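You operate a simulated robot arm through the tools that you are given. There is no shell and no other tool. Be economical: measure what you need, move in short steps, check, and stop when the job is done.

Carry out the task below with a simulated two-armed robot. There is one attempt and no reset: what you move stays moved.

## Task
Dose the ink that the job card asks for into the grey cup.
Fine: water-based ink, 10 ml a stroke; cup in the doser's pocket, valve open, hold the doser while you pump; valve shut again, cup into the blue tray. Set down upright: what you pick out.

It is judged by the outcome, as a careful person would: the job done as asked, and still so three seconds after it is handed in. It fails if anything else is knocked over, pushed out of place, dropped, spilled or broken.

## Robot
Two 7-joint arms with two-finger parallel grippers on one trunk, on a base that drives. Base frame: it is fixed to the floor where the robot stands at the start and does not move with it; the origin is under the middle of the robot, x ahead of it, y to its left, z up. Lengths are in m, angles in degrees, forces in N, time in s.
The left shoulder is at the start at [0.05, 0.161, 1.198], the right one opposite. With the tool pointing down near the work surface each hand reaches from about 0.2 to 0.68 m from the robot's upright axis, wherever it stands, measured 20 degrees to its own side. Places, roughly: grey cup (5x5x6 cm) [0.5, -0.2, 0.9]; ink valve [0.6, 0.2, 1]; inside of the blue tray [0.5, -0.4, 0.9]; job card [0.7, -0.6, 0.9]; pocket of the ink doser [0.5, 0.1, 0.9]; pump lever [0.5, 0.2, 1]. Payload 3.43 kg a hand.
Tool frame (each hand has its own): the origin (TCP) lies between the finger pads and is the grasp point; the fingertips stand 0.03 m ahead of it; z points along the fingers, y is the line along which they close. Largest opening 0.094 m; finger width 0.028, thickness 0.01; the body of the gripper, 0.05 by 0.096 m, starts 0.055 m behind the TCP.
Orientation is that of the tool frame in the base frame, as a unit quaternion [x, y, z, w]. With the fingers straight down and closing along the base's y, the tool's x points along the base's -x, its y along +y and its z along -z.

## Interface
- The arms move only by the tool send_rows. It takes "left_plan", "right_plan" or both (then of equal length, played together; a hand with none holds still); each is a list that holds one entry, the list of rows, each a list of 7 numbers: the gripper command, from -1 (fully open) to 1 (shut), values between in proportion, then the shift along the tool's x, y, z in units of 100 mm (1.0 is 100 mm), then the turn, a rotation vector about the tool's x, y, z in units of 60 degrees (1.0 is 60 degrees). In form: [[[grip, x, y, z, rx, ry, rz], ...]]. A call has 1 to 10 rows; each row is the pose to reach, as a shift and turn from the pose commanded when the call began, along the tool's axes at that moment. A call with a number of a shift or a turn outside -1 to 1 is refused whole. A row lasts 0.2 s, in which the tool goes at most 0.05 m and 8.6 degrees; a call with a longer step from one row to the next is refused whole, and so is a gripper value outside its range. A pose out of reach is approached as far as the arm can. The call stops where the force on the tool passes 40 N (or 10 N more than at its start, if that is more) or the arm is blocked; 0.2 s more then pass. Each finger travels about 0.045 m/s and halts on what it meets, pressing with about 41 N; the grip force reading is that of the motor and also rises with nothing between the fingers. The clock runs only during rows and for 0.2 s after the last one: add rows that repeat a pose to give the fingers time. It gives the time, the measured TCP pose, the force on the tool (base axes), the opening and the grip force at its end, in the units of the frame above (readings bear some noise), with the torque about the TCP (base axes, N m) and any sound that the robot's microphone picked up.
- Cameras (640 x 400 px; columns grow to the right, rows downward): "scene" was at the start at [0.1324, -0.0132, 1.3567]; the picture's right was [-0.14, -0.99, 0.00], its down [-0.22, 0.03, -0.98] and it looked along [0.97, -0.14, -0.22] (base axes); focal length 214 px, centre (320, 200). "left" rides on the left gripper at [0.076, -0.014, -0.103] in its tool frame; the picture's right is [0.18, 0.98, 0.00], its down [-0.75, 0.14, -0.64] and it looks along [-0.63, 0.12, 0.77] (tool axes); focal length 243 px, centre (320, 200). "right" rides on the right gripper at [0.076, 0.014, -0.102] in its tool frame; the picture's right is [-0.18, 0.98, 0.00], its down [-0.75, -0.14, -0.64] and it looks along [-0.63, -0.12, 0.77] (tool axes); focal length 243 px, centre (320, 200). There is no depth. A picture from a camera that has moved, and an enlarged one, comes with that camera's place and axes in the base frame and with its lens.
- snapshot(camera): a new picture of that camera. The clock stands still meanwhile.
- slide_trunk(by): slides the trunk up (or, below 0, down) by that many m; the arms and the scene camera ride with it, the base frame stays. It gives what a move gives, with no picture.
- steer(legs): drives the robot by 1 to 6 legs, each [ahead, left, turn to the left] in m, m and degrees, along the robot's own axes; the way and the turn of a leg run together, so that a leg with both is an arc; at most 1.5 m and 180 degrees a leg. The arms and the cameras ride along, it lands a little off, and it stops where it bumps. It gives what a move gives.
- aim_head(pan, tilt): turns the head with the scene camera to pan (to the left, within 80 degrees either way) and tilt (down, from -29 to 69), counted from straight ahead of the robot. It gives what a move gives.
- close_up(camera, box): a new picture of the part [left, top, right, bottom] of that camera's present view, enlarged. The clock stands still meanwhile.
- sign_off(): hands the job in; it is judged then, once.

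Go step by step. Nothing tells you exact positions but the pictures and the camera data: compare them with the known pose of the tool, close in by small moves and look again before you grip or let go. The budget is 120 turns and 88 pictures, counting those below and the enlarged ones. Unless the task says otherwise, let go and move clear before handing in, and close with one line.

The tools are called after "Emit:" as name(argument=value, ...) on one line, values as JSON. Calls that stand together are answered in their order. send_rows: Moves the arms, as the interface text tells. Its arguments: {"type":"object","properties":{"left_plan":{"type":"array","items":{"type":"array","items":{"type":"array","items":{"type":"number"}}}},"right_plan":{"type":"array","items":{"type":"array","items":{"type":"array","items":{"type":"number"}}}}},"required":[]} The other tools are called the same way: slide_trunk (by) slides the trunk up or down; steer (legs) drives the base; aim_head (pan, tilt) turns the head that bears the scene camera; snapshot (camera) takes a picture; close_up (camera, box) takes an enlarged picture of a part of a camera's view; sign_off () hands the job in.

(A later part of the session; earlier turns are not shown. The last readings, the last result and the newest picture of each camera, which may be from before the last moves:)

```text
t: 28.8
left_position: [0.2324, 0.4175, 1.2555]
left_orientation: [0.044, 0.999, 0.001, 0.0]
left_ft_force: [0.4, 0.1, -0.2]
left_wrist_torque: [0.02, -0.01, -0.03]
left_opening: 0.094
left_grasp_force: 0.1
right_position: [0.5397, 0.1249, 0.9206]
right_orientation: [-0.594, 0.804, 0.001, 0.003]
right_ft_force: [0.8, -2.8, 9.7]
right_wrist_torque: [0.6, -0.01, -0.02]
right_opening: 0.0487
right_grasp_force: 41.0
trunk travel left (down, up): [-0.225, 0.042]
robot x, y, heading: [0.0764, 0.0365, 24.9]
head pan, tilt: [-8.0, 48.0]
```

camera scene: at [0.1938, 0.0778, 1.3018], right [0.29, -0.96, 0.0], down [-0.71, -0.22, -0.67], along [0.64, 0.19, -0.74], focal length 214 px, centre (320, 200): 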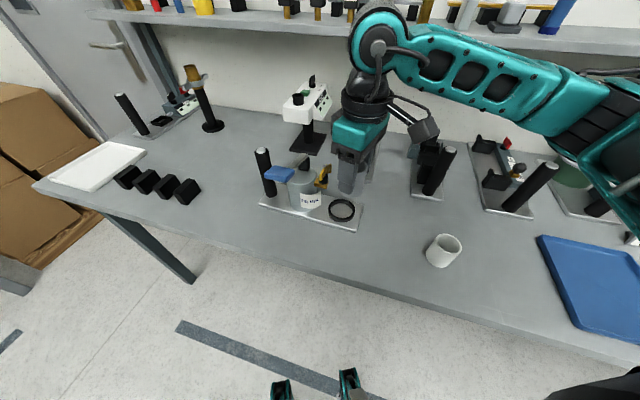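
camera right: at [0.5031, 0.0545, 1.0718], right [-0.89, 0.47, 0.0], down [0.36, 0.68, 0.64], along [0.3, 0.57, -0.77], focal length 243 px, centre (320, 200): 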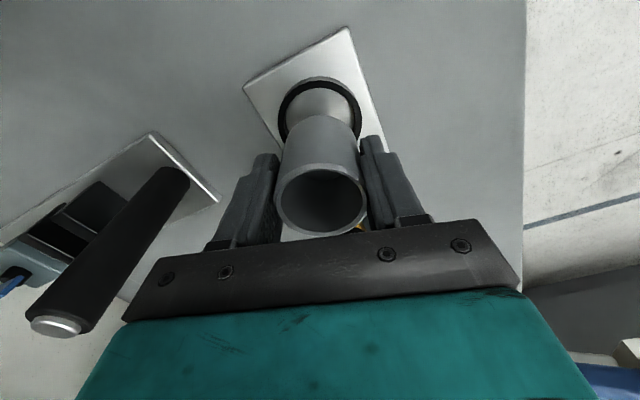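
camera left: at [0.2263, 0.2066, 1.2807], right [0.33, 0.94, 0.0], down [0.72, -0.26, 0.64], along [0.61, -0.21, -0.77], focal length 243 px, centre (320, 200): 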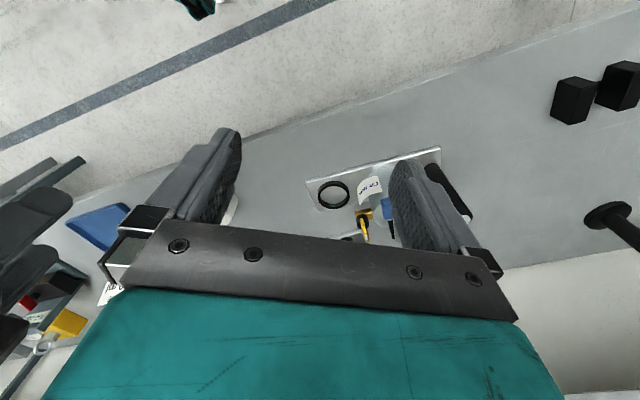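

Emit:
close_up(camera="right", box=[230, 60, 410, 250])

Emit:
close_up(camera="scene", box=[310, 170, 360, 220])

```text
2.11 times, centred on (320, 155) of right
camera zoom: at [0.5029, 0.0544, 1.0231], right [-0.89, 0.47, 0.0], down [0.36, 0.68, 0.65], along [0.3, 0.57, -0.76], focal length 511 px, centre (320, 295)
```

zoom: 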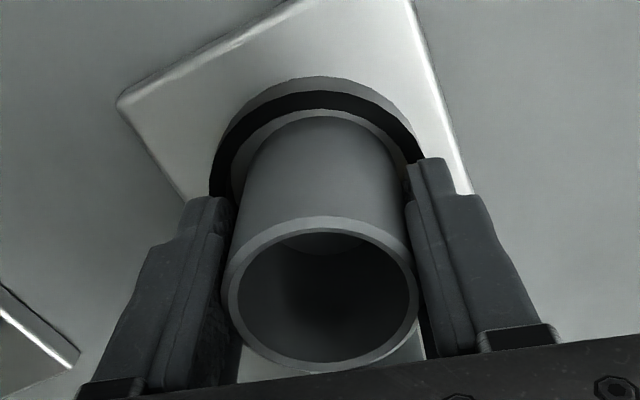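

```text
8.00 times, centred on (335, 195) of scene
camera zoom: at [0.1922, 0.0769, 1.3023], right [0.29, -0.96, 0.0], down [-0.71, -0.22, -0.67], along [0.64, 0.19, -0.74], focal length 1716 px, centre (200, 240)
```

zoom: 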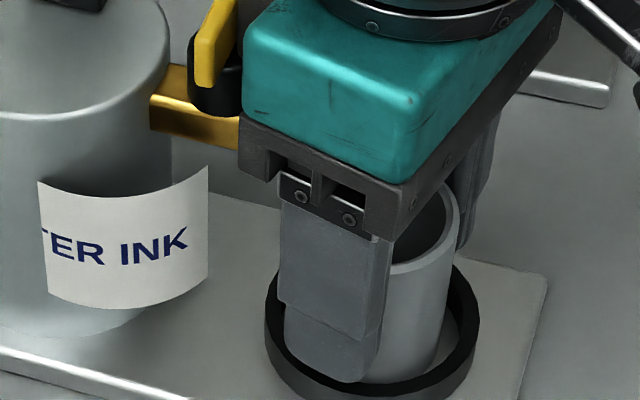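

There's contact at 9.7 N with an odd moment. I back off a few mm, shift slightly toward −y and feel down again.

Emit:
send_rows(right_plan=[[[0.7, 0.0, 0, -0.04, 0, 0, 0], [0.7, 0.02, 0, -0.04, 0, 0, 0], [0.7, 0.02, 0, -0.04, 0, 0, 0]]])

Emit:
send_rows(right_plan=[[[0.7, 0, 0, 0.015, 0, 0, 0], [0.7, 0, 0, 0.025, 0, 0, 0], [0.7, 0, 0, 0.025, 0, 0, 0]]])

Emit:
send_rows(right_plan=[[[0.7, 0, 0, 0.01, 0, 0, 0], [0.7, 0, 0, 0.02, 0, 0, 0], [0.7, 0, 0, 0.02, 0, 0, 0]]])

```text
t: 29.6
left_position: [0.233, 0.4188, 1.2574]
left_orientation: [0.045, 0.999, 0.0, 0.0]
left_ft_force: [-0.1, -0.8, -0.4]
left_wrist_torque: [-0.04, -0.01, 0.04]
left_opening: 0.0944
left_grasp_force: 0.0
right_position: [0.538, 0.122, 0.9226]
right_orientation: [-0.593, 0.805, 0.001, 0.0]
right_ft_force: [-0.3, 0.3, -0.1]
right_wrist_torque: [0.0, 0.01, 0.0]
right_opening: 0.0485
right_grasp_force: 41.2
trunk travel left (down, up): [-0.225, 0.042]
robot x, y, heading: [0.0834, 0.0371, 24.9]
head pan, tilt: [-8.0, 48.0]
```

```text
t: 30.4
left_position: [0.2335, 0.4185, 1.2571]
left_orientation: [0.045, 0.999, 0.001, 0.0]
left_ft_force: [-0.1, 0.0, -0.2]
left_wrist_torque: [0.03, 0.03, 0.01]
left_opening: 0.0941
left_grasp_force: 0.1
right_position: [0.5391, 0.1218, 0.9207]
right_orientation: [-0.594, 0.804, 0.001, 0.001]
right_ft_force: [1.2, -0.4, 2.9]
right_wrist_torque: [0.15, 0.0, -0.03]
right_opening: 0.0486
right_grasp_force: 41.0
trunk travel left (down, up): [-0.225, 0.042]
robot x, y, heading: [0.0815, 0.0414, 24.8]
head pan, tilt: [-8.0, 48.0]
```

```text
t: 31.2
left_position: [0.2315, 0.418, 1.2567]
left_orientation: [0.044, 0.999, 0.001, 0.001]
left_ft_force: [0.6, -0.4, 0.1]
left_wrist_torque: [-0.02, -0.01, 0.0]
left_opening: 0.0939
left_grasp_force: 0.1
right_position: [0.5372, 0.1227, 0.921]
right_orientation: [-0.594, 0.804, 0.001, 0.003]
right_ft_force: [0.5, -2.2, 17.1]
right_wrist_torque: [0.5, 0.24, -0.09]
right_opening: 0.049
right_grasp_force: 40.9
trunk travel left (down, up): [-0.225, 0.042]
robot x, y, heading: [0.0813, 0.0382, 24.7]
head pan, tilt: [-8.0, 48.0]
```

Contact repeats at z=0.921, which matches the cup resting on the ~11 mm plate, so it is seated. I release and rise straight up.

Emit:
send_rows(right_plan=[[[0.7, 0, 0, -0.03, 0, 0, 0], [0.3, 0, 0, -0.03, 0, 0, 0], [-0.2, 0, 0, -0.03, 0, 0, 0], [-0.5, 0, 0, -0.03, 0, 0, 0], [-0.5, 0, 0, -0.03, 0, 0, 0], [-0.5, 0, 0, -0.03, 0, 0, 0]]])

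Emit:
close_up(camera="right", box=[230, 60, 410, 250])

```text
t: 32.6
left_position: [0.2329, 0.4184, 1.2569]
left_orientation: [0.044, 0.999, 0.001, 0.001]
left_ft_force: [-0.7, 0.2, -0.4]
left_wrist_torque: [-0.01, 0.0, 0.04]
left_opening: 0.0938
left_grasp_force: 0.1
right_position: [0.5381, 0.1215, 0.9209]
right_orientation: [-0.594, 0.804, 0.0, 0.0]
right_ft_force: [-0.4, 0.4, 1.1]
right_wrist_torque: [0.06, -0.03, 0.03]
right_opening: 0.0703
right_grasp_force: 0.0
trunk travel left (down, up): [-0.225, 0.042]
robot x, y, heading: [0.0812, 0.0386, 24.7]
head pan, tilt: [-8.0, 48.0]
```

```text
2.11 times, centred on (320, 155) of right
camera zoom: at [0.502, 0.0527, 1.0238], right [-0.89, 0.46, 0.0], down [0.36, 0.68, 0.64], along [0.3, 0.57, -0.77], focal length 511 px, centre (320, 295)
```

zoom: 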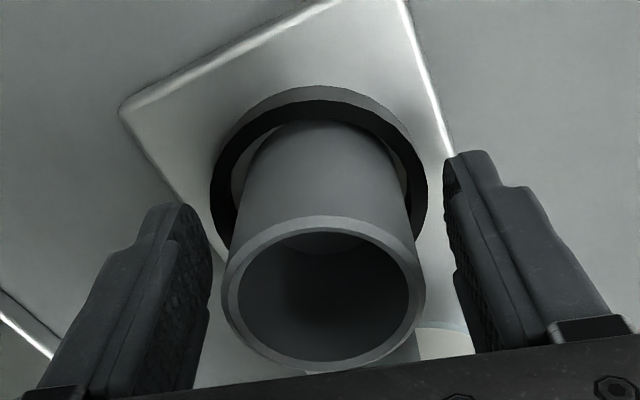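

Cup stands in the pocket. I rise clear and look at the valve.

Emit:
send_rows(right_plan=[[[-0.5, 0, 0, -0.2, 0, 0, 0], [-0.5, 0, 0, -0.45, 0, 0, 0], [-0.5, 0, 0, -0.7, 0, 0, 0], [-0.5, 0, 0, -1, 0, 0, 0]]])

Emit:
send_rows(right_plan=[[[-0.5, 0.25, 0, -0.1, 0, 0, 0], [0, 0.5, 0, -0.2, 0, 0, 0], [0.5, 0.75, 0, -0.3, 0, 0, 0], [1, 1, 0, -0.3, 0, 0, 0], [1, 1, 0, -0.3, 0, 0, 0]]])

Emit:
snapshot(camera="right")

Emit:
close_up(camera="scene", box=[250, 130, 378, 240])

```text
t: 33.6
left_position: [0.2336, 0.4191, 1.2566]
left_orientation: [0.045, 0.999, 0.001, 0.0]
left_ft_force: [0.1, 0.1, -0.1]
left_wrist_torque: [0.0, 0.0, -0.01]
left_opening: 0.094
left_grasp_force: 0.1
right_position: [0.5381, 0.1223, 1.0209]
right_orientation: [-0.594, 0.804, 0.0, 0.0]
right_ft_force: [-0.7, 0.2, -0.3]
right_wrist_torque: [0.0, -0.01, -0.03]
right_opening: 0.0706
right_grasp_force: 0.0
trunk travel left (down, up): [-0.225, 0.042]
robot x, y, heading: [0.0833, 0.0403, 25.0]
head pan, tilt: [-8.0, 48.0]
```

```text
t: 34.8
left_position: [0.2323, 0.4199, 1.2563]
left_orientation: [0.045, 0.999, 0.0, 0.0]
left_ft_force: [-0.2, 0.2, -0.7]
left_wrist_torque: [0.02, 0.01, 0.01]
left_opening: 0.0942
left_grasp_force: 0.1
right_position: [0.5089, 0.0251, 1.051]
right_orientation: [-0.594, 0.805, 0.001, 0.001]
right_ft_force: [-0.1, -0.3, -0.7]
right_wrist_torque: [0.01, -0.02, 0.02]
right_opening: 0.0
right_grasp_force: 13.2
trunk travel left (down, up): [-0.225, 0.042]
robot x, y, heading: [0.0806, 0.0389, 24.7]
head pan, tilt: [-8.0, 48.0]
```

```text
53 pictures are left
camera right: at [0.4728, -0.0432, 1.1541], right [-0.89, 0.47, 0.0], down [0.36, 0.68, 0.64], along [0.3, 0.57, -0.77], focal length 243 px, centre (320, 200)
```

right: 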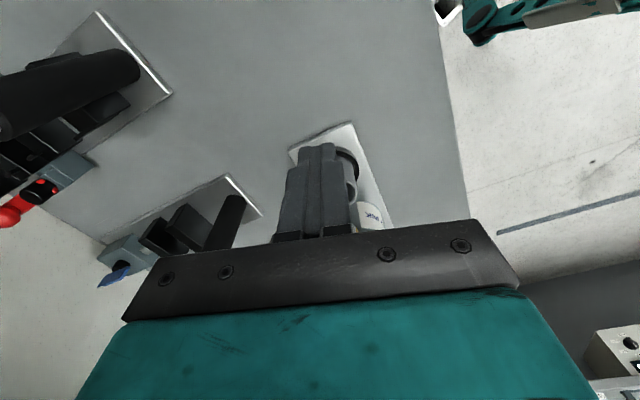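

```text
3.64 times, centred on (314, 185) of scene
camera zoom: at [0.1929, 0.0777, 1.3019], right [0.29, -0.96, 0.0], down [-0.71, -0.22, -0.67], along [0.64, 0.19, -0.74], focal length 780 px, centre (342, 254)
```

zoom: 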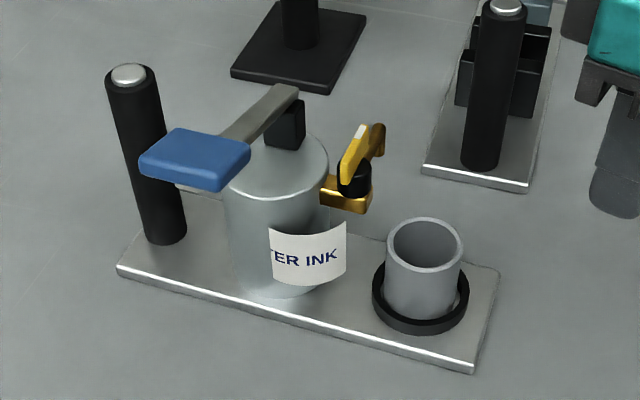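

The cup sits properly. Before touching the valve I'll hold the doser with the left hand on the black post, about (0.541, 0.322), top 1.02. I bring the left hand over in stages.

Emit:
send_rows(left_plan=[[[-1, -0.25, -0.05, 0.1, 0, 0, 0], [-1, -0.5, -0.1, 0.2, 0, 0, 0], [-1, -0.75, -0.16, 0.3, 0, 0, 0], [-1, -1, -0.22, 0.4, 0, 0, 0]]])

Emit:
send_rows(left_plan=[[[-1, -0.25, -0.05, 0.1, 0, 0, 0], [-1, -0.5, -0.1, 0.2, 0, 0, 0], [-1, -0.75, -0.16, 0.3, 0, 0, 0], [-1, -1, -0.22, 0.4, 0, 0, 0]]])

Emit:
send_rows(left_plan=[[[-1, -0.25, -0.05, 0.15, 0, 0, 0], [-1, -0.5, -0.1, 0.3, 0, 0, 0], [-1, -0.7, -0.16, 0.45, 0, 0, 0]]])

Emit:
snapshot(camera="left")

```text
t: 35.8
left_position: [0.3318, 0.388, 1.2166]
left_orientation: [0.045, 0.999, 0.0, 0.0]
left_ft_force: [0.4, 0.4, 0.7]
left_wrist_torque: [0.01, 0.0, 0.01]
left_opening: 0.0936
left_grasp_force: 0.0
right_position: [0.5093, 0.0263, 1.0517]
right_orientation: [-0.594, 0.804, 0.001, 0.0]
right_ft_force: [-0.4, 0.6, 0.1]
right_wrist_torque: [0.01, 0.01, 0.03]
right_opening: 0.0
right_grasp_force: 32.9
trunk travel left (down, up): [-0.225, 0.042]
robot x, y, heading: [0.0797, 0.0352, 25.0]
head pan, tilt: [-8.0, 48.0]
```

```text
t: 36.8
left_position: [0.4293, 0.3593, 1.1767]
left_orientation: [0.044, 0.999, 0.0, 0.0]
left_ft_force: [0.3, 0.0, -0.3]
left_wrist_torque: [0.02, 0.02, 0.0]
left_opening: 0.094
left_grasp_force: 0.1
right_position: [0.5099, 0.026, 1.0513]
right_orientation: [-0.594, 0.804, 0.001, -0.001]
right_ft_force: [-0.6, 0.8, -0.7]
right_wrist_torque: [0.0, 0.05, 0.02]
right_opening: 0.0
right_grasp_force: 33.0
trunk travel left (down, up): [-0.225, 0.042]
robot x, y, heading: [0.0791, 0.0402, 25.2]
head pan, tilt: [-8.0, 48.0]
```

```text
t: 37.6
left_position: [0.4493, 0.3631, 1.1286]
left_orientation: [0.044, 0.999, 0.0, 0.0]
left_ft_force: [-0.3, 0.1, -0.3]
left_wrist_torque: [-0.03, -0.02, 0.02]
left_opening: 0.0941
left_grasp_force: 0.0
left hand out of reach, approached as far as the arm can: row 1, 2, 3
right_position: [0.5099, 0.0258, 1.0516]
right_orientation: [-0.594, 0.804, 0.0, 0.0]
right_ft_force: [0.5, 0.4, 0.7]
right_wrist_torque: [-0.02, 0.0, 0.02]
right_opening: 0.0001
right_grasp_force: 33.2
trunk travel left (down, up): [-0.225, 0.042]
robot x, y, heading: [0.0792, 0.0357, 24.9]
head pan, tilt: [-8.0, 48.0]
```

```text
51 pictures are left
camera left: at [0.3719, 0.3546, 1.2315], right [-0.1, 1.0, 0.0], down [0.76, 0.07, 0.64], along [0.64, 0.06, -0.77], focal length 243 px, centre (320, 200)
```

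left: 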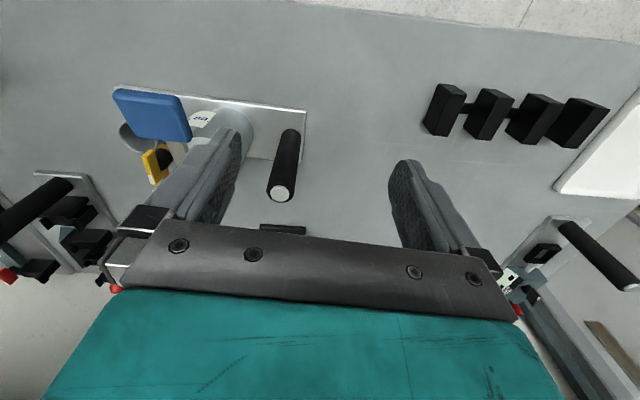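

The left arm is short of reach, so I drive 7 cm more ahead, first retracting the right hand a little.

Emit:
send_rows(right_plan=[[[1, 0.1, 0.25, 0, 0, 0, 0], [1, 0.3, 0.5, 0, 0, 0, 0], [1, 0.4, 0.7, 0, 0, 0, 0]]])

Emit:
steer(legs=[[0.07, 0, 0]])

Emit:
snapshot(camera="left")

```text
t: 38.4
left_position: [0.4484, 0.3629, 1.1287]
left_orientation: [0.045, 0.999, 0.0, 0.001]
left_ft_force: [-0.6, 0.7, 1.1]
left_wrist_torque: [0.0, -0.04, -0.02]
left_opening: 0.0939
left_grasp_force: 0.0
right_position: [0.4307, 0.0083, 1.0516]
right_orientation: [-0.594, 0.804, 0.0, 0.0]
right_ft_force: [-0.9, -1.7, -0.6]
right_wrist_torque: [0.0, -0.04, -0.02]
right_opening: 0.0
right_grasp_force: 33.2
trunk travel left (down, up): [-0.225, 0.042]
robot x, y, heading: [0.0817, 0.0351, 24.9]
head pan, tilt: [-8.0, 48.0]
```

```text
t: 39.4
left_position: [0.5123, 0.3921, 1.1284]
left_orientation: [0.044, 0.999, 0.0, 0.001]
left_ft_force: [0.7, 0.7, 0.4]
left_wrist_torque: [-0.07, 0.01, 0.0]
left_opening: 0.0938
left_grasp_force: 0.0
right_position: [0.4932, 0.0386, 1.0511]
right_orientation: [-0.594, 0.804, 0.0, 0.0]
right_ft_force: [0.6, 0.4, 0.7]
right_wrist_torque: [-0.01, 0.05, 0.0]
right_opening: 0.0
right_grasp_force: 32.9
trunk travel left (down, up): [-0.225, 0.042]
robot x, y, heading: [0.1418, 0.0676, 24.9]
head pan, tilt: [-8.0, 48.0]
```

```text
50 pictures are left
camera left: at [0.4355, 0.384, 1.2316], right [-0.1, 1.0, 0.0], down [0.76, 0.07, 0.64], along [0.64, 0.06, -0.77], focal length 243 px, centre (320, 200)
```

left: 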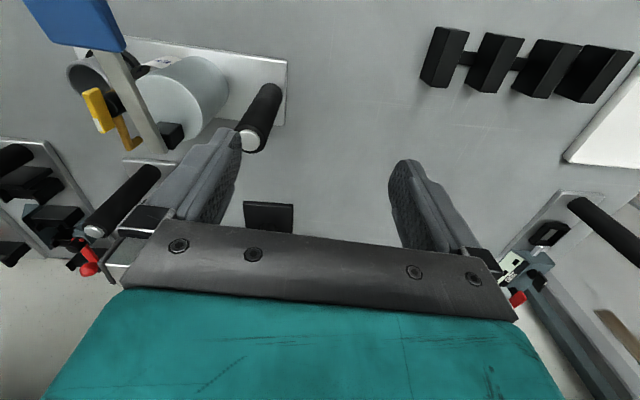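

Good view. I zoom on the valve from here.

Emit:
close_up(camera="left", box=[60, 40, 300, 190])

```text
2.67 times, centred on (180, 115) of left
camera zoom: at [0.4355, 0.384, 1.2316], right [-0.1, 1.0, 0.0], down [0.76, 0.07, 0.64], along [0.64, 0.06, -0.77], focal length 647 px, centre (693, 427)
```

zoom: 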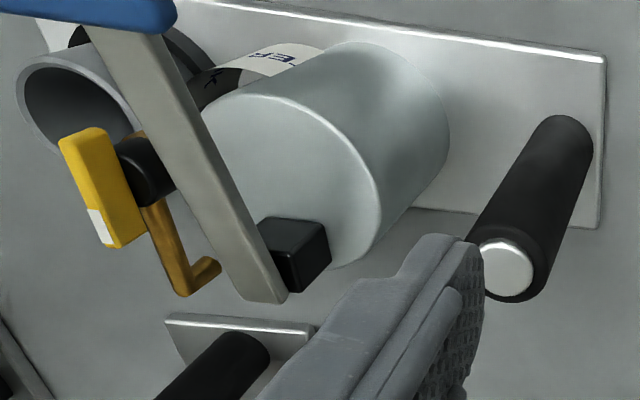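

The handle sits on top of the knob, pointing away together with the spout (end ≈ (0.59, 0.18)); knob axis is ≈ (0.542, 0.18). First I move the left hand over the post.

Emit:
send_rows(left_plan=[[[-1, -0.12, -0.2, 0.1, 0, 0, 0], [-1, -0.25, -0.4, 0.2, 0, 0, 0], [-1, -0.37, -0.64, 0.4, 0, 0, 0], [-1, -0.37, -0.64, 0.6, 0, 0, 0]]])

Emit:
snapshot(camera="left")

```text
t: 40.4
left_position: [0.4924, 0.3607, 1.0794]
left_orientation: [0.045, 0.999, -0.001, 0.001]
left_ft_force: [0.6, 0.4, 0.0]
left_wrist_torque: [-0.01, 0.0, -0.03]
left_opening: 0.094
left_grasp_force: 0.0
left hand out of reach, approached as far as the arm can: row 1, 2, 3, 4
right_position: [0.4936, 0.0384, 1.0514]
right_orientation: [-0.594, 0.804, 0.0, 0.0]
right_ft_force: [-0.1, -0.1, 0.0]
right_wrist_torque: [0.02, -0.02, 0.0]
right_opening: 0.0
right_grasp_force: 33.2
trunk travel left (down, up): [-0.225, 0.042]
robot x, y, heading: [0.1469, 0.0664, 24.9]
head pan, tilt: [-8.0, 48.0]
```

```text
48 pictures are left
camera left: at [0.4151, 0.3536, 1.1829], right [-0.1, 1.0, 0.0], down [0.76, 0.07, 0.65], along [0.64, 0.06, -0.76], focal length 243 px, centre (320, 200)
```

left: 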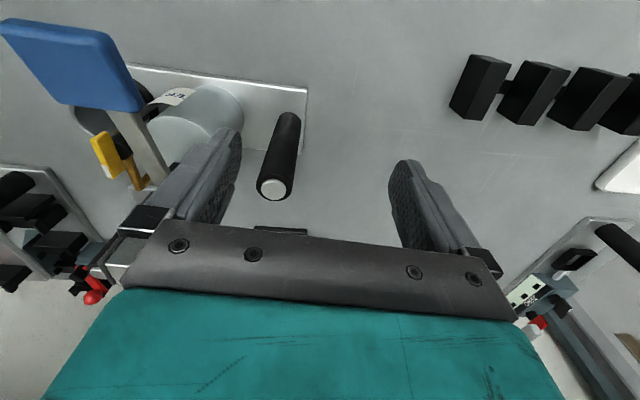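

The left hand also runs out of reach at this yaw. I turn it about 30° left (its easy direction) and check.

Emit:
send_rows(left_plan=[[[-1, 0, 0, -0.1, 0, 0, -0.1], [-1, 0, 0, -0.1, 0, 0, -0.2], [-1, 0, 0, -0.1, 0, 0, -0.3], [-1, 0, 0, -0.1, 0, 0, -0.4], [-1, 0, 0, -0.1, 0, 0, -0.5]]])

```text
t: 41.6
left_position: [0.4928, 0.3599, 1.0889]
left_orientation: [-0.216, 0.976, -0.001, 0.001]
left_ft_force: [0.8, 0.0, 0.4]
left_wrist_torque: [-0.02, 0.01, -0.02]
left_opening: 0.0943
left_grasp_force: 0.2
right_position: [0.4934, 0.0377, 1.051]
right_orientation: [-0.594, 0.804, 0.0, 0.001]
right_ft_force: [0.2, 0.0, 0.7]
right_wrist_torque: [0.0, 0.03, 0.0]
right_opening: 0.0
right_grasp_force: 33.6
trunk travel left (down, up): [-0.225, 0.042]
robot x, y, heading: [0.1435, 0.0686, 25.0]
head pan, tilt: [-8.0, 48.0]
```

Emit:
send_rows(left_plan=[[[-1, -0.1, -0.2, 0, 0, 0, 0], [-1, -0.2, -0.4, 0, 0, 0, 0], [-1, -0.3, -0.53, 0, 0, 0, 0], [-1, -0.3, -0.53, 0, 0, 0, 0]]])

Emit:
snapshot(camera="left")

```text
t: 42.6
left_position: [0.4922, 0.3619, 1.0886]
left_orientation: [-0.215, 0.977, -0.001, 0.0]
left_ft_force: [-0.7, -0.3, 0.3]
left_wrist_torque: [0.0, -0.04, 0.0]
left_opening: 0.0941
left_grasp_force: 0.1
left hand out of reach, approached as far as the arm can: row 1, 2, 3, 4
right_position: [0.4931, 0.0365, 1.0519]
right_orientation: [-0.594, 0.805, 0.0, 0.001]
right_ft_force: [0.3, 0.2, 0.3]
right_wrist_torque: [-0.02, 0.02, -0.02]
right_opening: 0.0
right_grasp_force: 33.1
trunk travel left (down, up): [-0.225, 0.042]
robot x, y, heading: [0.143, 0.0679, 24.6]
head pan, tilt: [-8.0, 48.0]
```

```text
47 pictures are left
camera left: at [0.4296, 0.3156, 1.1919], right [-0.58, 0.81, 0.0], down [0.62, 0.45, 0.64], along [0.52, 0.37, -0.77], focal length 243 px, centre (320, 200)
```

left: 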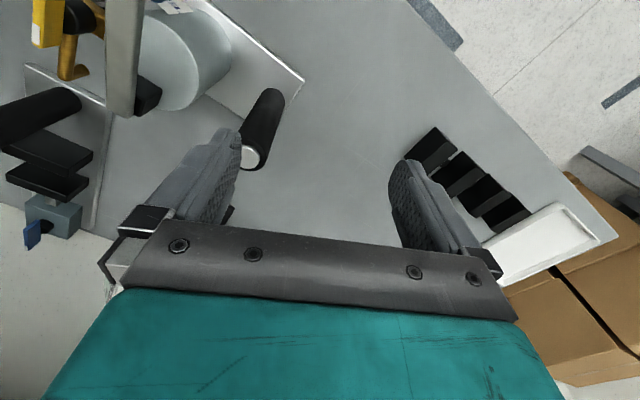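

The limit seems tied to working high relative to the shoulders, so I raise the trunk the full 4 cm and retry.

Emit:
slide_trunk(by=0.042)

Emit:
send_rows(left_plan=[[[-1, -0.1, -0.2, 0.1, 0, 0, 0], [-1, -0.2, -0.4, 0.2, 0, 0, 0], [-1, -0.3, -0.53, 0.4, 0, 0, 0], [-1, -0.3, -0.53, 0.5, 0, 0, 0]]])

```text
t: 43.4
left_position: [0.4918, 0.3602, 1.1291]
left_orientation: [-0.216, 0.976, -0.001, 0.001]
left_ft_force: [-0.4, 0.1, 0.0]
left_wrist_torque: [-0.01, -0.02, 0.0]
left_opening: 0.094
left_grasp_force: 0.0
right_position: [0.4927, 0.0387, 1.0934]
right_orientation: [-0.595, 0.804, 0.0, 0.0]
right_ft_force: [0.5, -0.2, -0.3]
right_wrist_torque: [0.01, 0.03, -0.02]
right_opening: 0.0
right_grasp_force: 32.6
trunk travel left (down, up): [-0.267, 0.0]
robot x, y, heading: [0.1434, 0.0673, 24.9]
head pan, tilt: [-8.0, 48.0]
```

```text
t: 44.4
left_position: [0.4889, 0.3628, 1.0962]
left_orientation: [-0.215, 0.977, -0.001, 0.002]
left_ft_force: [0.2, 0.8, 0.4]
left_wrist_torque: [0.0, 0.0, -0.01]
left_opening: 0.0941
left_grasp_force: 0.1
left hand out of reach, approached as far as the arm can: row 1, 2, 3, 4
right_position: [0.4931, 0.0381, 1.094]
right_orientation: [-0.594, 0.804, 0.001, 0.001]
right_ft_force: [0.2, 0.0, 0.8]
right_wrist_torque: [0.03, 0.01, 0.0]
right_opening: 0.0
right_grasp_force: 33.3
trunk travel left (down, up): [-0.267, 0.0]
robot x, y, heading: [0.1413, 0.0657, 24.9]
head pan, tilt: [-8.0, 48.0]
```

Still stuck, so it looks like a posture limit. I look at the arms.

Emit:
aim_head(pan=15, tilt=30)

Emit:
snapshot(camera="scene")

```text
t: 45.3
left_position: [0.4891, 0.3629, 1.0963]
left_orientation: [-0.216, 0.976, -0.001, 0.001]
left_ft_force: [-0.3, 0.6, -0.6]
left_wrist_torque: [0.0, 0.02, -0.02]
left_opening: 0.0938
left_grasp_force: 0.0
right_position: [0.4934, 0.039, 1.0931]
right_orientation: [-0.594, 0.805, 0.0, 0.001]
right_ft_force: [-0.9, -0.2, 0.7]
right_wrist_torque: [-0.04, 0.03, -0.02]
right_opening: 0.0
right_grasp_force: 33.0
trunk travel left (down, up): [-0.267, 0.0]
robot x, y, heading: [0.1435, 0.0677, 25.1]
head pan, tilt: [15.0, 30.0]
```

```text
46 pictures are left
camera scene: at [0.2501, 0.1418, 1.3704], right [0.64, -0.77, 0.0], down [-0.38, -0.32, -0.87], along [0.66, 0.56, -0.5], focal length 214 px, centre (320, 200)
```

scene: 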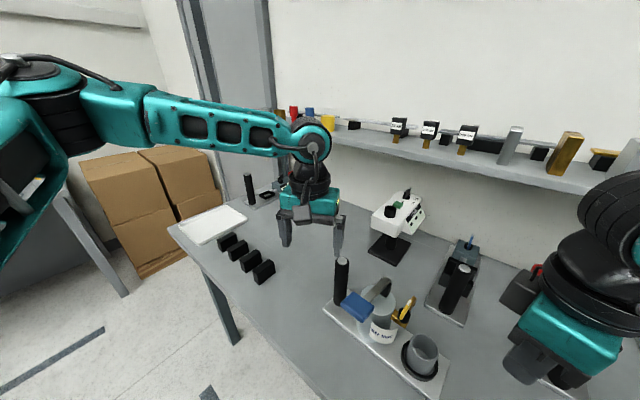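

Emit:
send_rows(left_plan=[[[-1, -0.15, 0, 0, 0, 0, 0], [-1, -0.3, 0, 0, 0, 0, 0]]])

Emit:
send_rows(left_plan=[[[-1, 0, -0.15, 0, 0, 0, 0], [-1, 0, -0.3, 0, 0, 0, 0]]])

Emit:
send_rows(left_plan=[[[-1, 0, 0, 0.05, 0, 0, -0.13], [-1, 0, 0, 0.05, 0, 0, -0.26], [-1, 0, 0, 0.05, 0, 0, -0.39], [-1, -0.1, -0.15, 0.05, 0, 0, -0.39], [-1, -0.2, -0.3, 0.05, 0, 0, -0.39]]])

```text
t: 45.9
left_position: [0.5034, 0.383, 1.0996]
left_orientation: [-0.216, 0.976, -0.001, 0.002]
left_ft_force: [0.2, 0.7, 0.1]
left_wrist_torque: [0.0, 0.01, -0.03]
left_opening: 0.0939
left_grasp_force: 0.1
left hand out of reach, approached as far as the arm can: row 1, 2
right_position: [0.4928, 0.038, 1.0941]
right_orientation: [-0.595, 0.804, 0.001, 0.001]
right_ft_force: [0.5, -0.2, 0.3]
right_wrist_torque: [0.02, 0.04, 0.0]
right_opening: 0.0
right_grasp_force: 33.1
trunk travel left (down, up): [-0.267, 0.0]
robot x, y, heading: [0.1443, 0.0663, 25.0]
head pan, tilt: [15.0, 30.0]
```

```text
t: 46.5
left_position: [0.4975, 0.3749, 1.1026]
left_orientation: [-0.216, 0.976, 0.0, 0.001]
left_ft_force: [-0.9, 0.7, 0.1]
left_wrist_torque: [-0.01, 0.0, -0.04]
left_opening: 0.0941
left_grasp_force: 0.0
left hand out of reach, approached as far as the arm can: row 1, 2
right_position: [0.4926, 0.0383, 1.092]
right_orientation: [-0.595, 0.804, 0.001, 0.001]
right_ft_force: [-0.4, 1.4, 0.1]
right_wrist_torque: [0.01, 0.0, -0.03]
right_opening: 0.0002
right_grasp_force: 32.9
trunk travel left (down, up): [-0.267, 0.0]
robot x, y, heading: [0.1453, 0.066, 24.7]
head pan, tilt: [15.0, 30.0]
```

```text
t: 47.7
left_position: [0.4976, 0.3748, 1.1028]
left_orientation: [-0.41, 0.912, 0.0, 0.001]
left_ft_force: [-0.5, 0.1, 0.1]
left_wrist_torque: [-0.01, 0.03, 0.01]
left_opening: 0.0941
left_grasp_force: 0.1
left hand out of reach, approached as far as the arm can: row 4, 5
right_position: [0.4933, 0.0382, 1.0934]
right_orientation: [-0.594, 0.804, 0.0, 0.001]
right_ft_force: [0.3, 0.5, 0.0]
right_wrist_torque: [0.0, -0.03, -0.03]
right_opening: 0.0
right_grasp_force: 33.0
trunk travel left (down, up): [-0.267, 0.0]
robot x, y, heading: [0.1436, 0.0694, 25.0]
head pan, tilt: [15.0, 30.0]
```

Yaw is free but this posture is blocked. I retract the left arm up and inward, then approach the post straight from the front, as the right arm did.

Emit:
send_rows(left_plan=[[[-1, 0.2, 0.06, -0.25, 0, 0, 0.1], [-1, 0.4, 0.12, -0.5, 0, 0, 0.2], [-1, 0.6, 0.18, -0.75, 0, 0, 0.3], [-1, 0.8, 0.24, -1, 0, 0, 0.4], [-1, 1, 0.3, -1, 0, 0, 0.4]]])

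Emit:
send_rows(left_plan=[[[-1, 0.2, -0.2, 0, 0, 0, 0], [-1, 0.4, -0.4, 0, 0, 0, 0], [-1, 0.6, -0.7, 0, 0, 0, 0]]])

Emit:
send_rows(left_plan=[[[-1, -0.2, 0, 0.1, 0, 0, 0], [-1, -0.4, 0, 0.2, 0, 0, 0], [-1, -0.6, 0, 0.4, 0, 0, 0], [-1, -0.8, 0, 0.5, 0, 0, 0], [-1, -1, 0, 0.6, 0, 0, 0]]])

```text
t: 48.9
left_position: [0.4099, 0.3203, 1.2023]
left_orientation: [-0.21, 0.978, -0.001, 0.002]
left_ft_force: [0.0, 0.3, 1.2]
left_wrist_torque: [-0.02, 0.01, 0.05]
left_opening: 0.0941
left_grasp_force: 0.0
right_position: [0.4927, 0.0365, 1.0937]
right_orientation: [-0.595, 0.804, 0.001, 0.001]
right_ft_force: [0.0, 0.9, 0.4]
right_wrist_torque: [0.0, 0.0, 0.0]
right_opening: 0.0
right_grasp_force: 32.8
trunk travel left (down, up): [-0.267, 0.0]
robot x, y, heading: [0.1411, 0.0691, 25.0]
head pan, tilt: [15.0, 30.0]
```

```text
t: 49.7
left_position: [0.3769, 0.2652, 1.204]
left_orientation: [-0.211, 0.978, 0.001, 0.002]
left_ft_force: [-0.3, 0.0, -0.3]
left_wrist_torque: [0.03, -0.03, -0.02]
left_opening: 0.0938
left_grasp_force: 0.1
left hand out of reach, approached as far as the arm can: row 2, 3
right_position: [0.4912, 0.0367, 1.0935]
right_orientation: [-0.595, 0.804, 0.001, 0.001]
right_ft_force: [-0.7, 0.4, 0.6]
right_wrist_torque: [0.03, -0.03, 0.0]
right_opening: 0.0
right_grasp_force: 33.3
trunk travel left (down, up): [-0.267, 0.0]
robot x, y, heading: [0.1456, 0.0667, 24.7]
head pan, tilt: [15.0, 30.0]
```

```text
t: 50.9
left_position: [0.4577, 0.3209, 1.1447]
left_orientation: [-0.211, 0.978, -0.001, 0.001]
left_ft_force: [-0.1, -0.3, -0.1]
left_wrist_torque: [-0.03, 0.0, 0.0]
left_opening: 0.094
left_grasp_force: 0.1
left hand out of reach, approached as far as the arm can: row 2, 3, 4, 5
right_position: [0.4933, 0.038, 1.0925]
right_orientation: [-0.594, 0.804, 0.0, 0.001]
right_ft_force: [0.8, -0.2, 0.5]
right_wrist_torque: [0.0, 0.0, -0.01]
right_opening: 0.0002
right_grasp_force: 33.0
trunk travel left (down, up): [-0.267, 0.0]
robot x, y, heading: [0.1456, 0.0665, 25.1]
head pan, tilt: [15.0, 30.0]
```

The left arm can't work inside about 15° of the robot's axis here. I re-stand the robot further left facing straight ahead, so the post lies ~20° to the left and the pocket and valve near the middle.

Emit:
steer(legs=[[0, 0.112, 0], [0, 0, -25]])

Emit:
aim_head(pan=5, tilt=45)

Emit:
snapshot(camera="scene")

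```text
t: 53.8
left_position: [0.4864, 0.2678, 1.1463]
left_orientation: [0.003, 1.0, -0.002, 0.002]
left_ft_force: [0.1, -0.6, 0.4]
left_wrist_torque: [0.01, -0.01, 0.0]
left_opening: 0.094
left_grasp_force: 0.1
right_position: [0.4026, -0.0029, 1.093]
right_orientation: [-0.407, 0.913, 0.0, 0.001]
right_ft_force: [0.2, -0.2, 0.8]
right_wrist_torque: [-0.02, 0.0, 0.01]
right_opening: 0.0002
right_grasp_force: 33.3
trunk travel left (down, up): [-0.267, 0.0]
robot x, y, heading: [0.0955, 0.1727, 0.6]
head pan, tilt: [15.0, 30.0]
```

```text
t: 54.6
left_position: [0.4875, 0.2679, 1.1456]
left_orientation: [0.004, 1.0, -0.003, 0.0]
left_ft_force: [-0.3, 0.5, 0.3]
left_wrist_torque: [0.02, 0.0, 0.01]
left_opening: 0.094
left_grasp_force: 0.0
right_position: [0.4026, -0.0033, 1.0934]
right_orientation: [-0.408, 0.913, 0.0, 0.0]
right_ft_force: [-0.7, 0.5, -0.2]
right_wrist_torque: [-0.02, -0.02, 0.03]
right_opening: 0.0001
right_grasp_force: 33.1
trunk travel left (down, up): [-0.267, 0.0]
robot x, y, heading: [0.0974, 0.1667, -0.1]
head pan, tilt: [5.0, 45.0]
```

```text
45 pictures are left
camera scene: at [0.218, 0.1765, 1.3479], right [0.09, -1.0, 0.0], down [-0.7, -0.06, -0.71], along [0.7, 0.06, -0.71], focal length 214 px, centre (320, 200)
```

scene: 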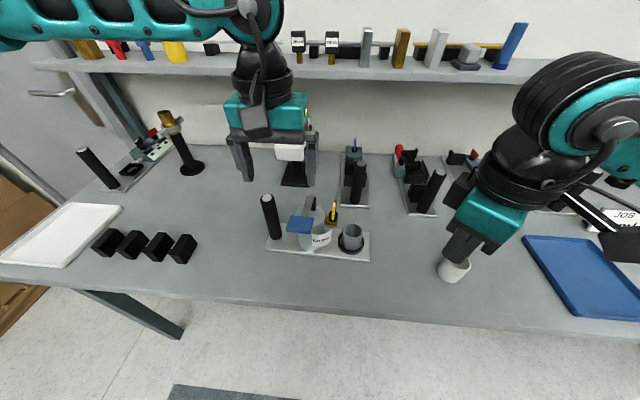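

Now the left hand toward the post.

Emit:
send_rows(left_plan=[[[-1, -0.15, 0.2, 0, 0, 0, 0], [-1, -0.3, 0.4, 0.1, 0, 0, 0], [-1, -0.45, 0.57, 0.2, 0, 0, 0], [-1, -0.56, 0.57, 0.4, 0, 0, 0], [-1, -0.56, 0.57, 0.6, 0, 0, 0]]])

Emit:
snapshot(camera="left")

```text
t: 55.8
left_position: [0.5427, 0.3252, 1.0852]
left_orientation: [0.003, 1.0, -0.002, 0.001]
left_ft_force: [-0.3, 0.6, 0.8]
left_wrist_torque: [0.03, -0.01, -0.02]
left_opening: 0.0939
left_grasp_force: 0.0
right_position: [0.4027, -0.0029, 1.0929]
right_orientation: [-0.409, 0.913, 0.0, 0.001]
right_ft_force: [0.0, 0.1, -0.3]
right_wrist_torque: [0.03, -0.04, -0.02]
right_opening: 0.0001
right_grasp_force: 33.1
trunk travel left (down, up): [-0.267, 0.0]
robot x, y, heading: [0.0982, 0.1692, 0.3]
head pan, tilt: [5.0, 45.0]
```

```text
44 pictures are left
camera left: at [0.4674, 0.3108, 1.1895], right [-0.18, 0.98, 0.0], down [0.75, 0.14, 0.64], along [0.63, 0.11, -0.77], focal length 243 px, centre (320, 200)
```

left: 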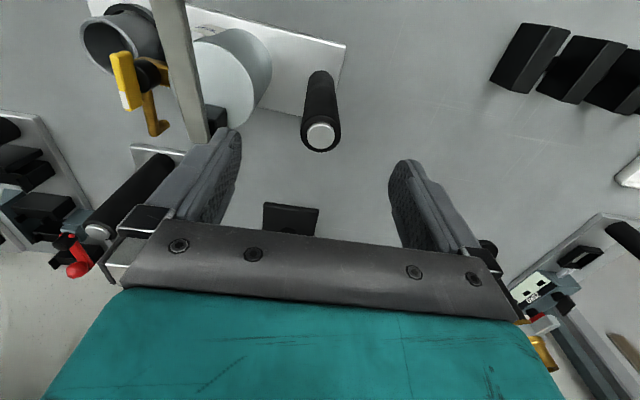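

Post is centred. I descend and grip it.

Emit:
send_rows(left_plan=[[[-1, 0, 0, 0.25, 0, 0, 0], [-1, 0, 0, 0.5, 0, 0, 0], [-1, 0, 0, 0.75, 0, 0, 0], [-1, 0, 0, 0.9, 0, 0, 0], [-1, 0, 0, 0.9, 0, 0, 0]]])

Emit:
send_rows(left_plan=[[[-0.5, 0, 0, 0, 0, 0, 0], [0, 0, 0, 0, 0, 0, 0], [0.5, 0, 0, 0, 0, 0, 0], [0.8, 0, 0, 0, 0, 0, 0], [0.8, 0, 0, 0, 0, 0, 0], [0.8, 0, 0, 0, 0, 0, 0]]])

Emit:
snapshot(camera="left")

Emit:
close_up(camera="scene", box=[240, 170, 400, 270])

```text
t: 57.0
left_position: [0.5371, 0.3334, 1.0027]
left_orientation: [0.003, 1.0, -0.001, 0.002]
left_ft_force: [-0.1, 0.3, 0.5]
left_wrist_torque: [-0.01, -0.06, 0.01]
left_opening: 0.0939
left_grasp_force: 0.0
left hand out of reach, approached as far as the arm can: row 3, 4, 5
right_position: [0.4014, -0.0022, 1.0937]
right_orientation: [-0.408, 0.913, 0.0, 0.001]
right_ft_force: [0.1, -0.3, 0.3]
right_wrist_torque: [-0.01, 0.01, 0.03]
right_opening: 0.0
right_grasp_force: 32.7
trunk travel left (down, up): [-0.267, 0.0]
robot x, y, heading: [0.0949, 0.1724, 0.2]
head pan, tilt: [5.0, 45.0]
```

```text
t: 58.4
left_position: [0.5357, 0.3333, 1.0032]
left_orientation: [0.004, 1.0, -0.003, 0.002]
left_ft_force: [1.0, -4.5, 3.4]
left_wrist_torque: [-0.01, 0.02, -0.06]
left_opening: 0.0359
left_grasp_force: 41.3
right_position: [0.4018, -0.0043, 1.0921]
right_orientation: [-0.409, 0.913, 0.001, 0.001]
right_ft_force: [0.1, -0.5, -0.2]
right_wrist_torque: [0.01, -0.01, -0.01]
right_opening: 0.0
right_grasp_force: 32.8
trunk travel left (down, up): [-0.267, 0.0]
robot x, y, heading: [0.098, 0.1692, 0.4]
head pan, tilt: [5.0, 45.0]
```

```text
43 pictures are left
camera left: at [0.4605, 0.3194, 1.1064], right [-0.18, 0.98, -0.01], down [0.75, 0.14, 0.64], along [0.63, 0.11, -0.76], focal length 243 px, centre (320, 200)
```

left: 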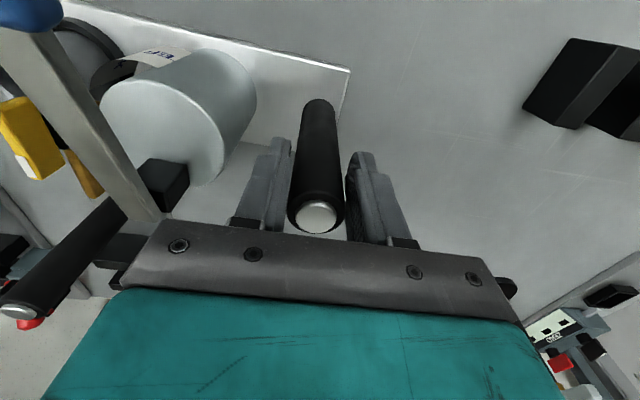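

```text
4.00 times, centred on (320, 220) of scene
camera zoom: at [0.2179, 0.1758, 1.3479], right [0.09, -1.0, 0.0], down [-0.7, -0.06, -0.71], along [0.7, 0.06, -0.71], focal length 858 px, centre (320, 120)
```

zoom: 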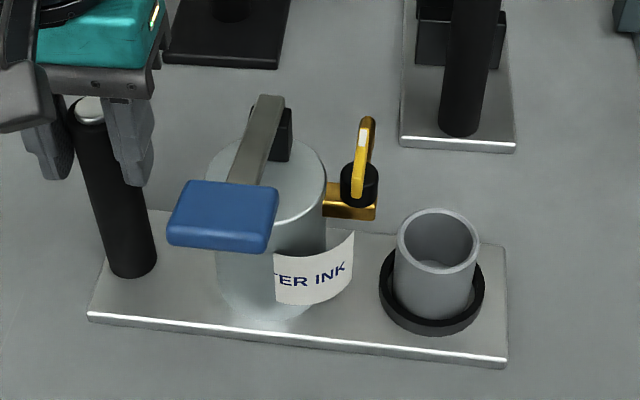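

The post is held (3.6 cm). Now the right hand, fingers shut, turns to zero yaw and moves toward the valve at a safe height.

Emit:
send_rows(right_plan=[[[1, -0.15, 0, -0.1, 0, 0, 0.115], [1, -0.3, 0, -0.2, 0, 0, 0.23], [1, -0.45, 0, -0.3, 0, 0, 0.345], [1, -0.6, 0, -0.3, 0, 0, 0.46], [1, -0.75, 0, -0.3, 0, 0, 0.575], [1, -0.9, 0, -0.3, 0, 0, 0.69], [1, -1, 0, -0.3, 0, 0, 0.8]]])

Emit:
send_rows(right_plan=[[[1, -0.2, 0.25, 0, 0, 0, 0], [1, -0.4, 0.5, 0, 0, 0, 0], [1, -0.6, 0.75, 0, 0, 0, 0], [1, -0.93, 1, 0, 0, 0, 0]]])

Emit:
snapshot(camera="right")

```text
t: 60.0
left_position: [0.5367, 0.3332, 1.0042]
left_orientation: [0.004, 1.0, -0.001, 0.002]
left_ft_force: [0.5, -4.2, 3.9]
left_wrist_torque: [-0.02, -0.02, -0.1]
left_opening: 0.0358
left_grasp_force: 41.0
right_position: [0.4671, 0.0723, 1.123]
right_orientation: [-0.001, 1.0, 0.0, 0.0]
right_ft_force: [-0.6, -0.5, 0.4]
right_wrist_torque: [0.0, 0.02, 0.0]
right_opening: 0.0002
right_grasp_force: 32.7
trunk travel left (down, up): [-0.267, 0.0]
robot x, y, heading: [0.097, 0.1724, 0.1]
head pan, tilt: [5.0, 45.0]
```

```text
t: 61.0
left_position: [0.5374, 0.3333, 1.0035]
left_orientation: [0.004, 1.0, -0.002, 0.002]
left_ft_force: [0.6, 1.0, 5.1]
left_wrist_torque: [-0.58, 0.09, -0.27]
left_opening: 0.0361
left_grasp_force: 41.5
right_position: [0.5606, 0.1729, 1.1232]
right_orientation: [-0.003, 1.0, 0.001, 0.001]
right_ft_force: [1.3, 0.1, -0.4]
right_wrist_torque: [0.02, -0.05, -0.02]
right_opening: 0.0
right_grasp_force: 32.6
trunk travel left (down, up): [-0.267, 0.0]
robot x, y, heading: [0.0996, 0.1686, 0.3]
head pan, tilt: [5.0, 45.0]
```

```text
41 pictures are left
camera right: at [0.4832, 0.1854, 1.2267], right [0.18, 0.98, 0.0], down [0.75, -0.14, 0.64], along [0.63, -0.11, -0.77], focal length 243 px, centre (320, 200)
```

right: 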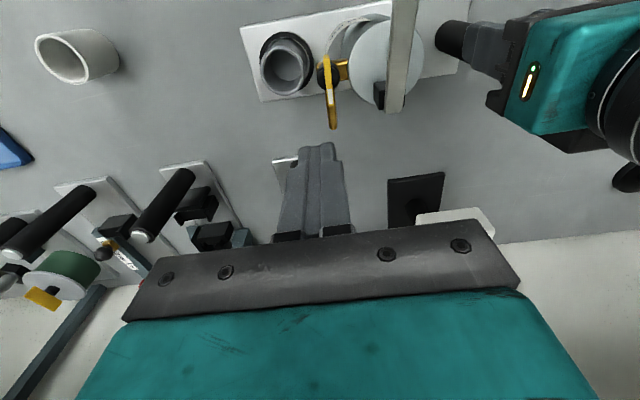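

Emit:
close_up(camera="right", box=[240, 20, 440, 170])

Emit:
close_up(camera="scene", box=[200, 60, 420, 260])

```text
2.67 times, centred on (340, 95) of right
camera zoom: at [0.4832, 0.1854, 1.2267], right [0.18, 0.98, 0.0], down [0.75, -0.14, 0.64], along [0.63, -0.11, -0.77], focal length 647 px, centre (267, 480)
```

zoom: 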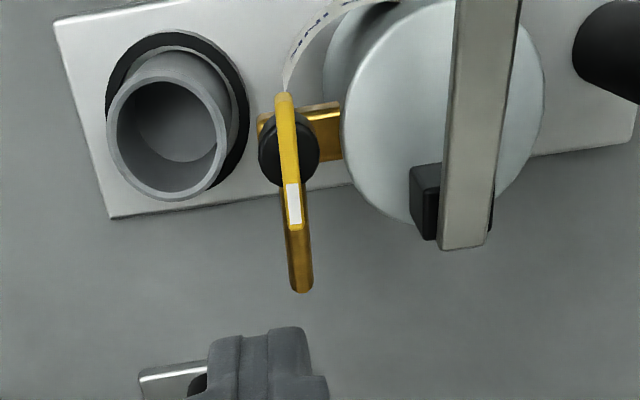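

```text
2.00 times, centred on (310, 160) of scene
camera zoom: at [0.2176, 0.1761, 1.3479], right [0.09, -1.0, 0.0], down [-0.7, -0.06, -0.71], along [0.7, 0.06, -0.71], focal length 429 px, centre (340, 280)
```

zoom: 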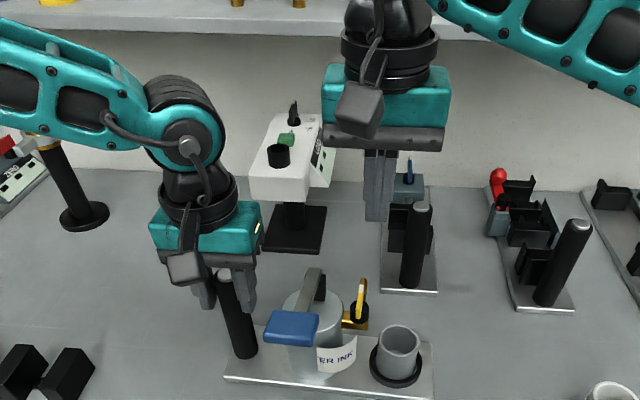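

Measurements are clear: knob (0.5415, 0.184), handle tip at x≈0.56, spout end x≈0.59, lever arm edge y≈0.233. I place the shut fingers at (0.562, 0.209) between handle and lever, tips at z≈0.975.

Emit:
send_rows(right_plan=[[[1, 0, 0.18, 0, 0, 0, 0], [1, 0, 0.36, 0, 0, 0, 0], [1, -0.02, 0.36, 0.25, 0, 0, 0], [1, -0.02, 0.36, 0.5, 0, 0, 0], [1, -0.02, 0.36, 0.75, 0, 0, 0]]])

Emit:
snapshot(camera="right")

Emit:
close_up(camera="scene", box=[220, 120, 420, 260])

```text
t: 62.2
left_position: [0.5367, 0.3328, 1.003]
left_orientation: [0.003, 1.0, -0.003, 0.002]
left_ft_force: [0.1, -2.3, 6.0]
left_wrist_torque: [0.13, -0.09, -0.01]
left_opening: 0.0361
left_grasp_force: 41.2
right_position: [0.5623, 0.2069, 1.0477]
right_orientation: [-0.002, 1.0, 0.002, 0.001]
right_ft_force: [-0.5, -1.2, 0.2]
right_wrist_torque: [-0.01, 0.0, 0.01]
right_opening: 0.0
right_grasp_force: 32.8
trunk travel left (down, up): [-0.267, 0.0]
robot x, y, heading: [0.0972, 0.1693, 0.2]
head pan, tilt: [5.0, 45.0]
```

```text
38 pictures are left
camera right: at [0.4857, 0.2207, 1.1511], right [0.18, 0.98, 0.0], down [0.75, -0.14, 0.64], along [0.63, -0.11, -0.77], focal length 243 px, centre (320, 200)
```

right: 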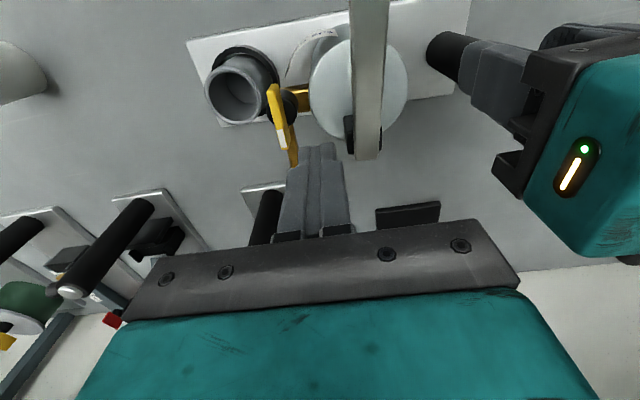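

```text
2.86 times, centred on (320, 190) of scene
camera zoom: at [0.2176, 0.1761, 1.3479], right [0.09, -1.0, 0.0], down [-0.7, -0.06, -0.71], along [0.7, 0.06, -0.71], focal length 613 px, centre (320, 229)
```

zoom: 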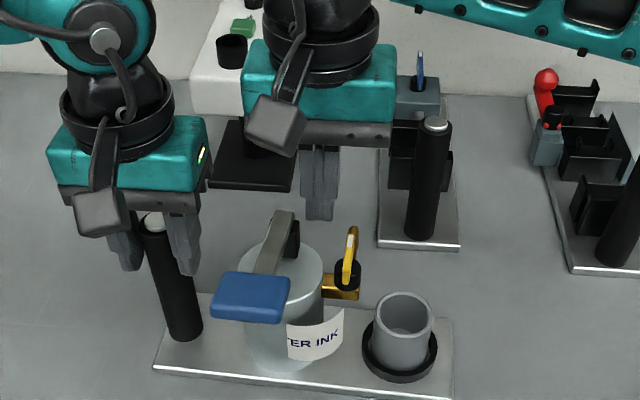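

Clear on both sides. Descend 4.2 cm.

Emit:
send_rows(right_plan=[[[1, 0, 0, 0.15, 0, 0, 0], [1, 0, 0, 0.3, 0, 0, 0], [1, 0, 0, 0.42, 0, 0, 0]]])

Emit:
close_up(camera="right", box=[180, 40, 440, 220])

```text
t: 63.0
left_position: [0.5353, 0.3341, 1.0036]
left_orientation: [0.004, 1.0, -0.002, 0.002]
left_ft_force: [0.0, -0.8, 5.0]
left_wrist_torque: [0.12, -0.05, -0.05]
left_opening: 0.0358
left_grasp_force: 41.1
right_position: [0.5635, 0.2088, 1.0069]
right_orientation: [-0.002, 1.0, 0.001, 0.001]
right_ft_force: [-0.2, 1.2, -0.8]
right_wrist_torque: [-0.02, 0.0, -0.01]
right_opening: 0.0
right_grasp_force: 32.9
trunk travel left (down, up): [-0.267, 0.0]
robot x, y, heading: [0.0978, 0.1649, 0.0]
head pan, tilt: [5.0, 45.0]
```

```text
2.22 times, centred on (310, 130) of right
camera zoom: at [0.4864, 0.2216, 1.1095], right [0.18, 0.98, 0.0], down [0.75, -0.14, 0.64], along [0.63, -0.11, -0.77], focal length 539 px, centre (342, 356)
```

zoom: 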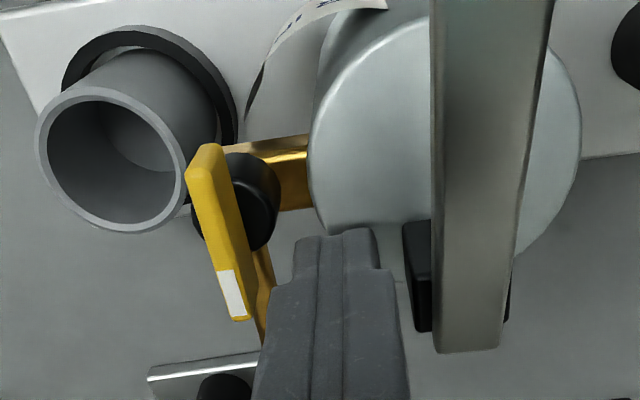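

Now I sweep the fingers along an arc around the knob to swing handle and spout toward the cup, first about 60°.

Emit:
send_rows(right_plan=[[[1, 0, -0.06, 0, 0, 0, 0], [1, 0, -0.11, 0, 0, 0, 0], [1, -0.04, -0.15, 0, 0, 0, 0], [1, -0.065, -0.19, 0, 0, 0, 0], [1, -0.075, -0.24, 0, 0, 0, 0], [1, -0.075, -0.29, 0, 0, 0, 0], [1, -0.065, -0.34, 0, 0, 0, 0]]])

Emit:
close_up(camera="right", box=[180, 40, 440, 220])

```text
t: 64.6
left_position: [0.5381, 0.3344, 1.0038]
left_orientation: [0.003, 1.0, -0.002, 0.001]
left_ft_force: [-2.0, -2.9, 6.1]
left_wrist_torque: [-0.04, -0.25, -0.09]
left_opening: 0.0357
left_grasp_force: 41.0
right_position: [0.5706, 0.1739, 1.0069]
right_orientation: [-0.001, 1.0, 0.001, 0.001]
right_ft_force: [2.6, 0.1, -1.4]
right_wrist_torque: [0.01, -0.03, 0.0]
right_opening: 0.0
right_grasp_force: 32.5
trunk travel left (down, up): [-0.267, 0.0]
robot x, y, heading: [0.097, 0.167, 0.3]
head pan, tilt: [5.0, 45.0]
```

```text
2.22 times, centred on (310, 130) of right
camera zoom: at [0.4933, 0.1869, 1.1095], right [0.18, 0.98, 0.0], down [0.75, -0.14, 0.64], along [0.63, -0.11, -0.77], focal length 539 px, centre (342, 356)
```

zoom: 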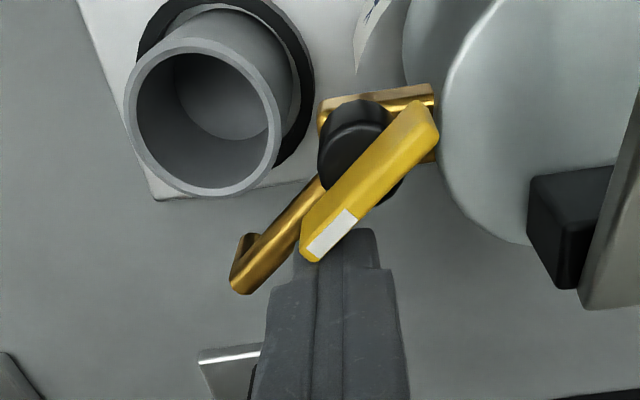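

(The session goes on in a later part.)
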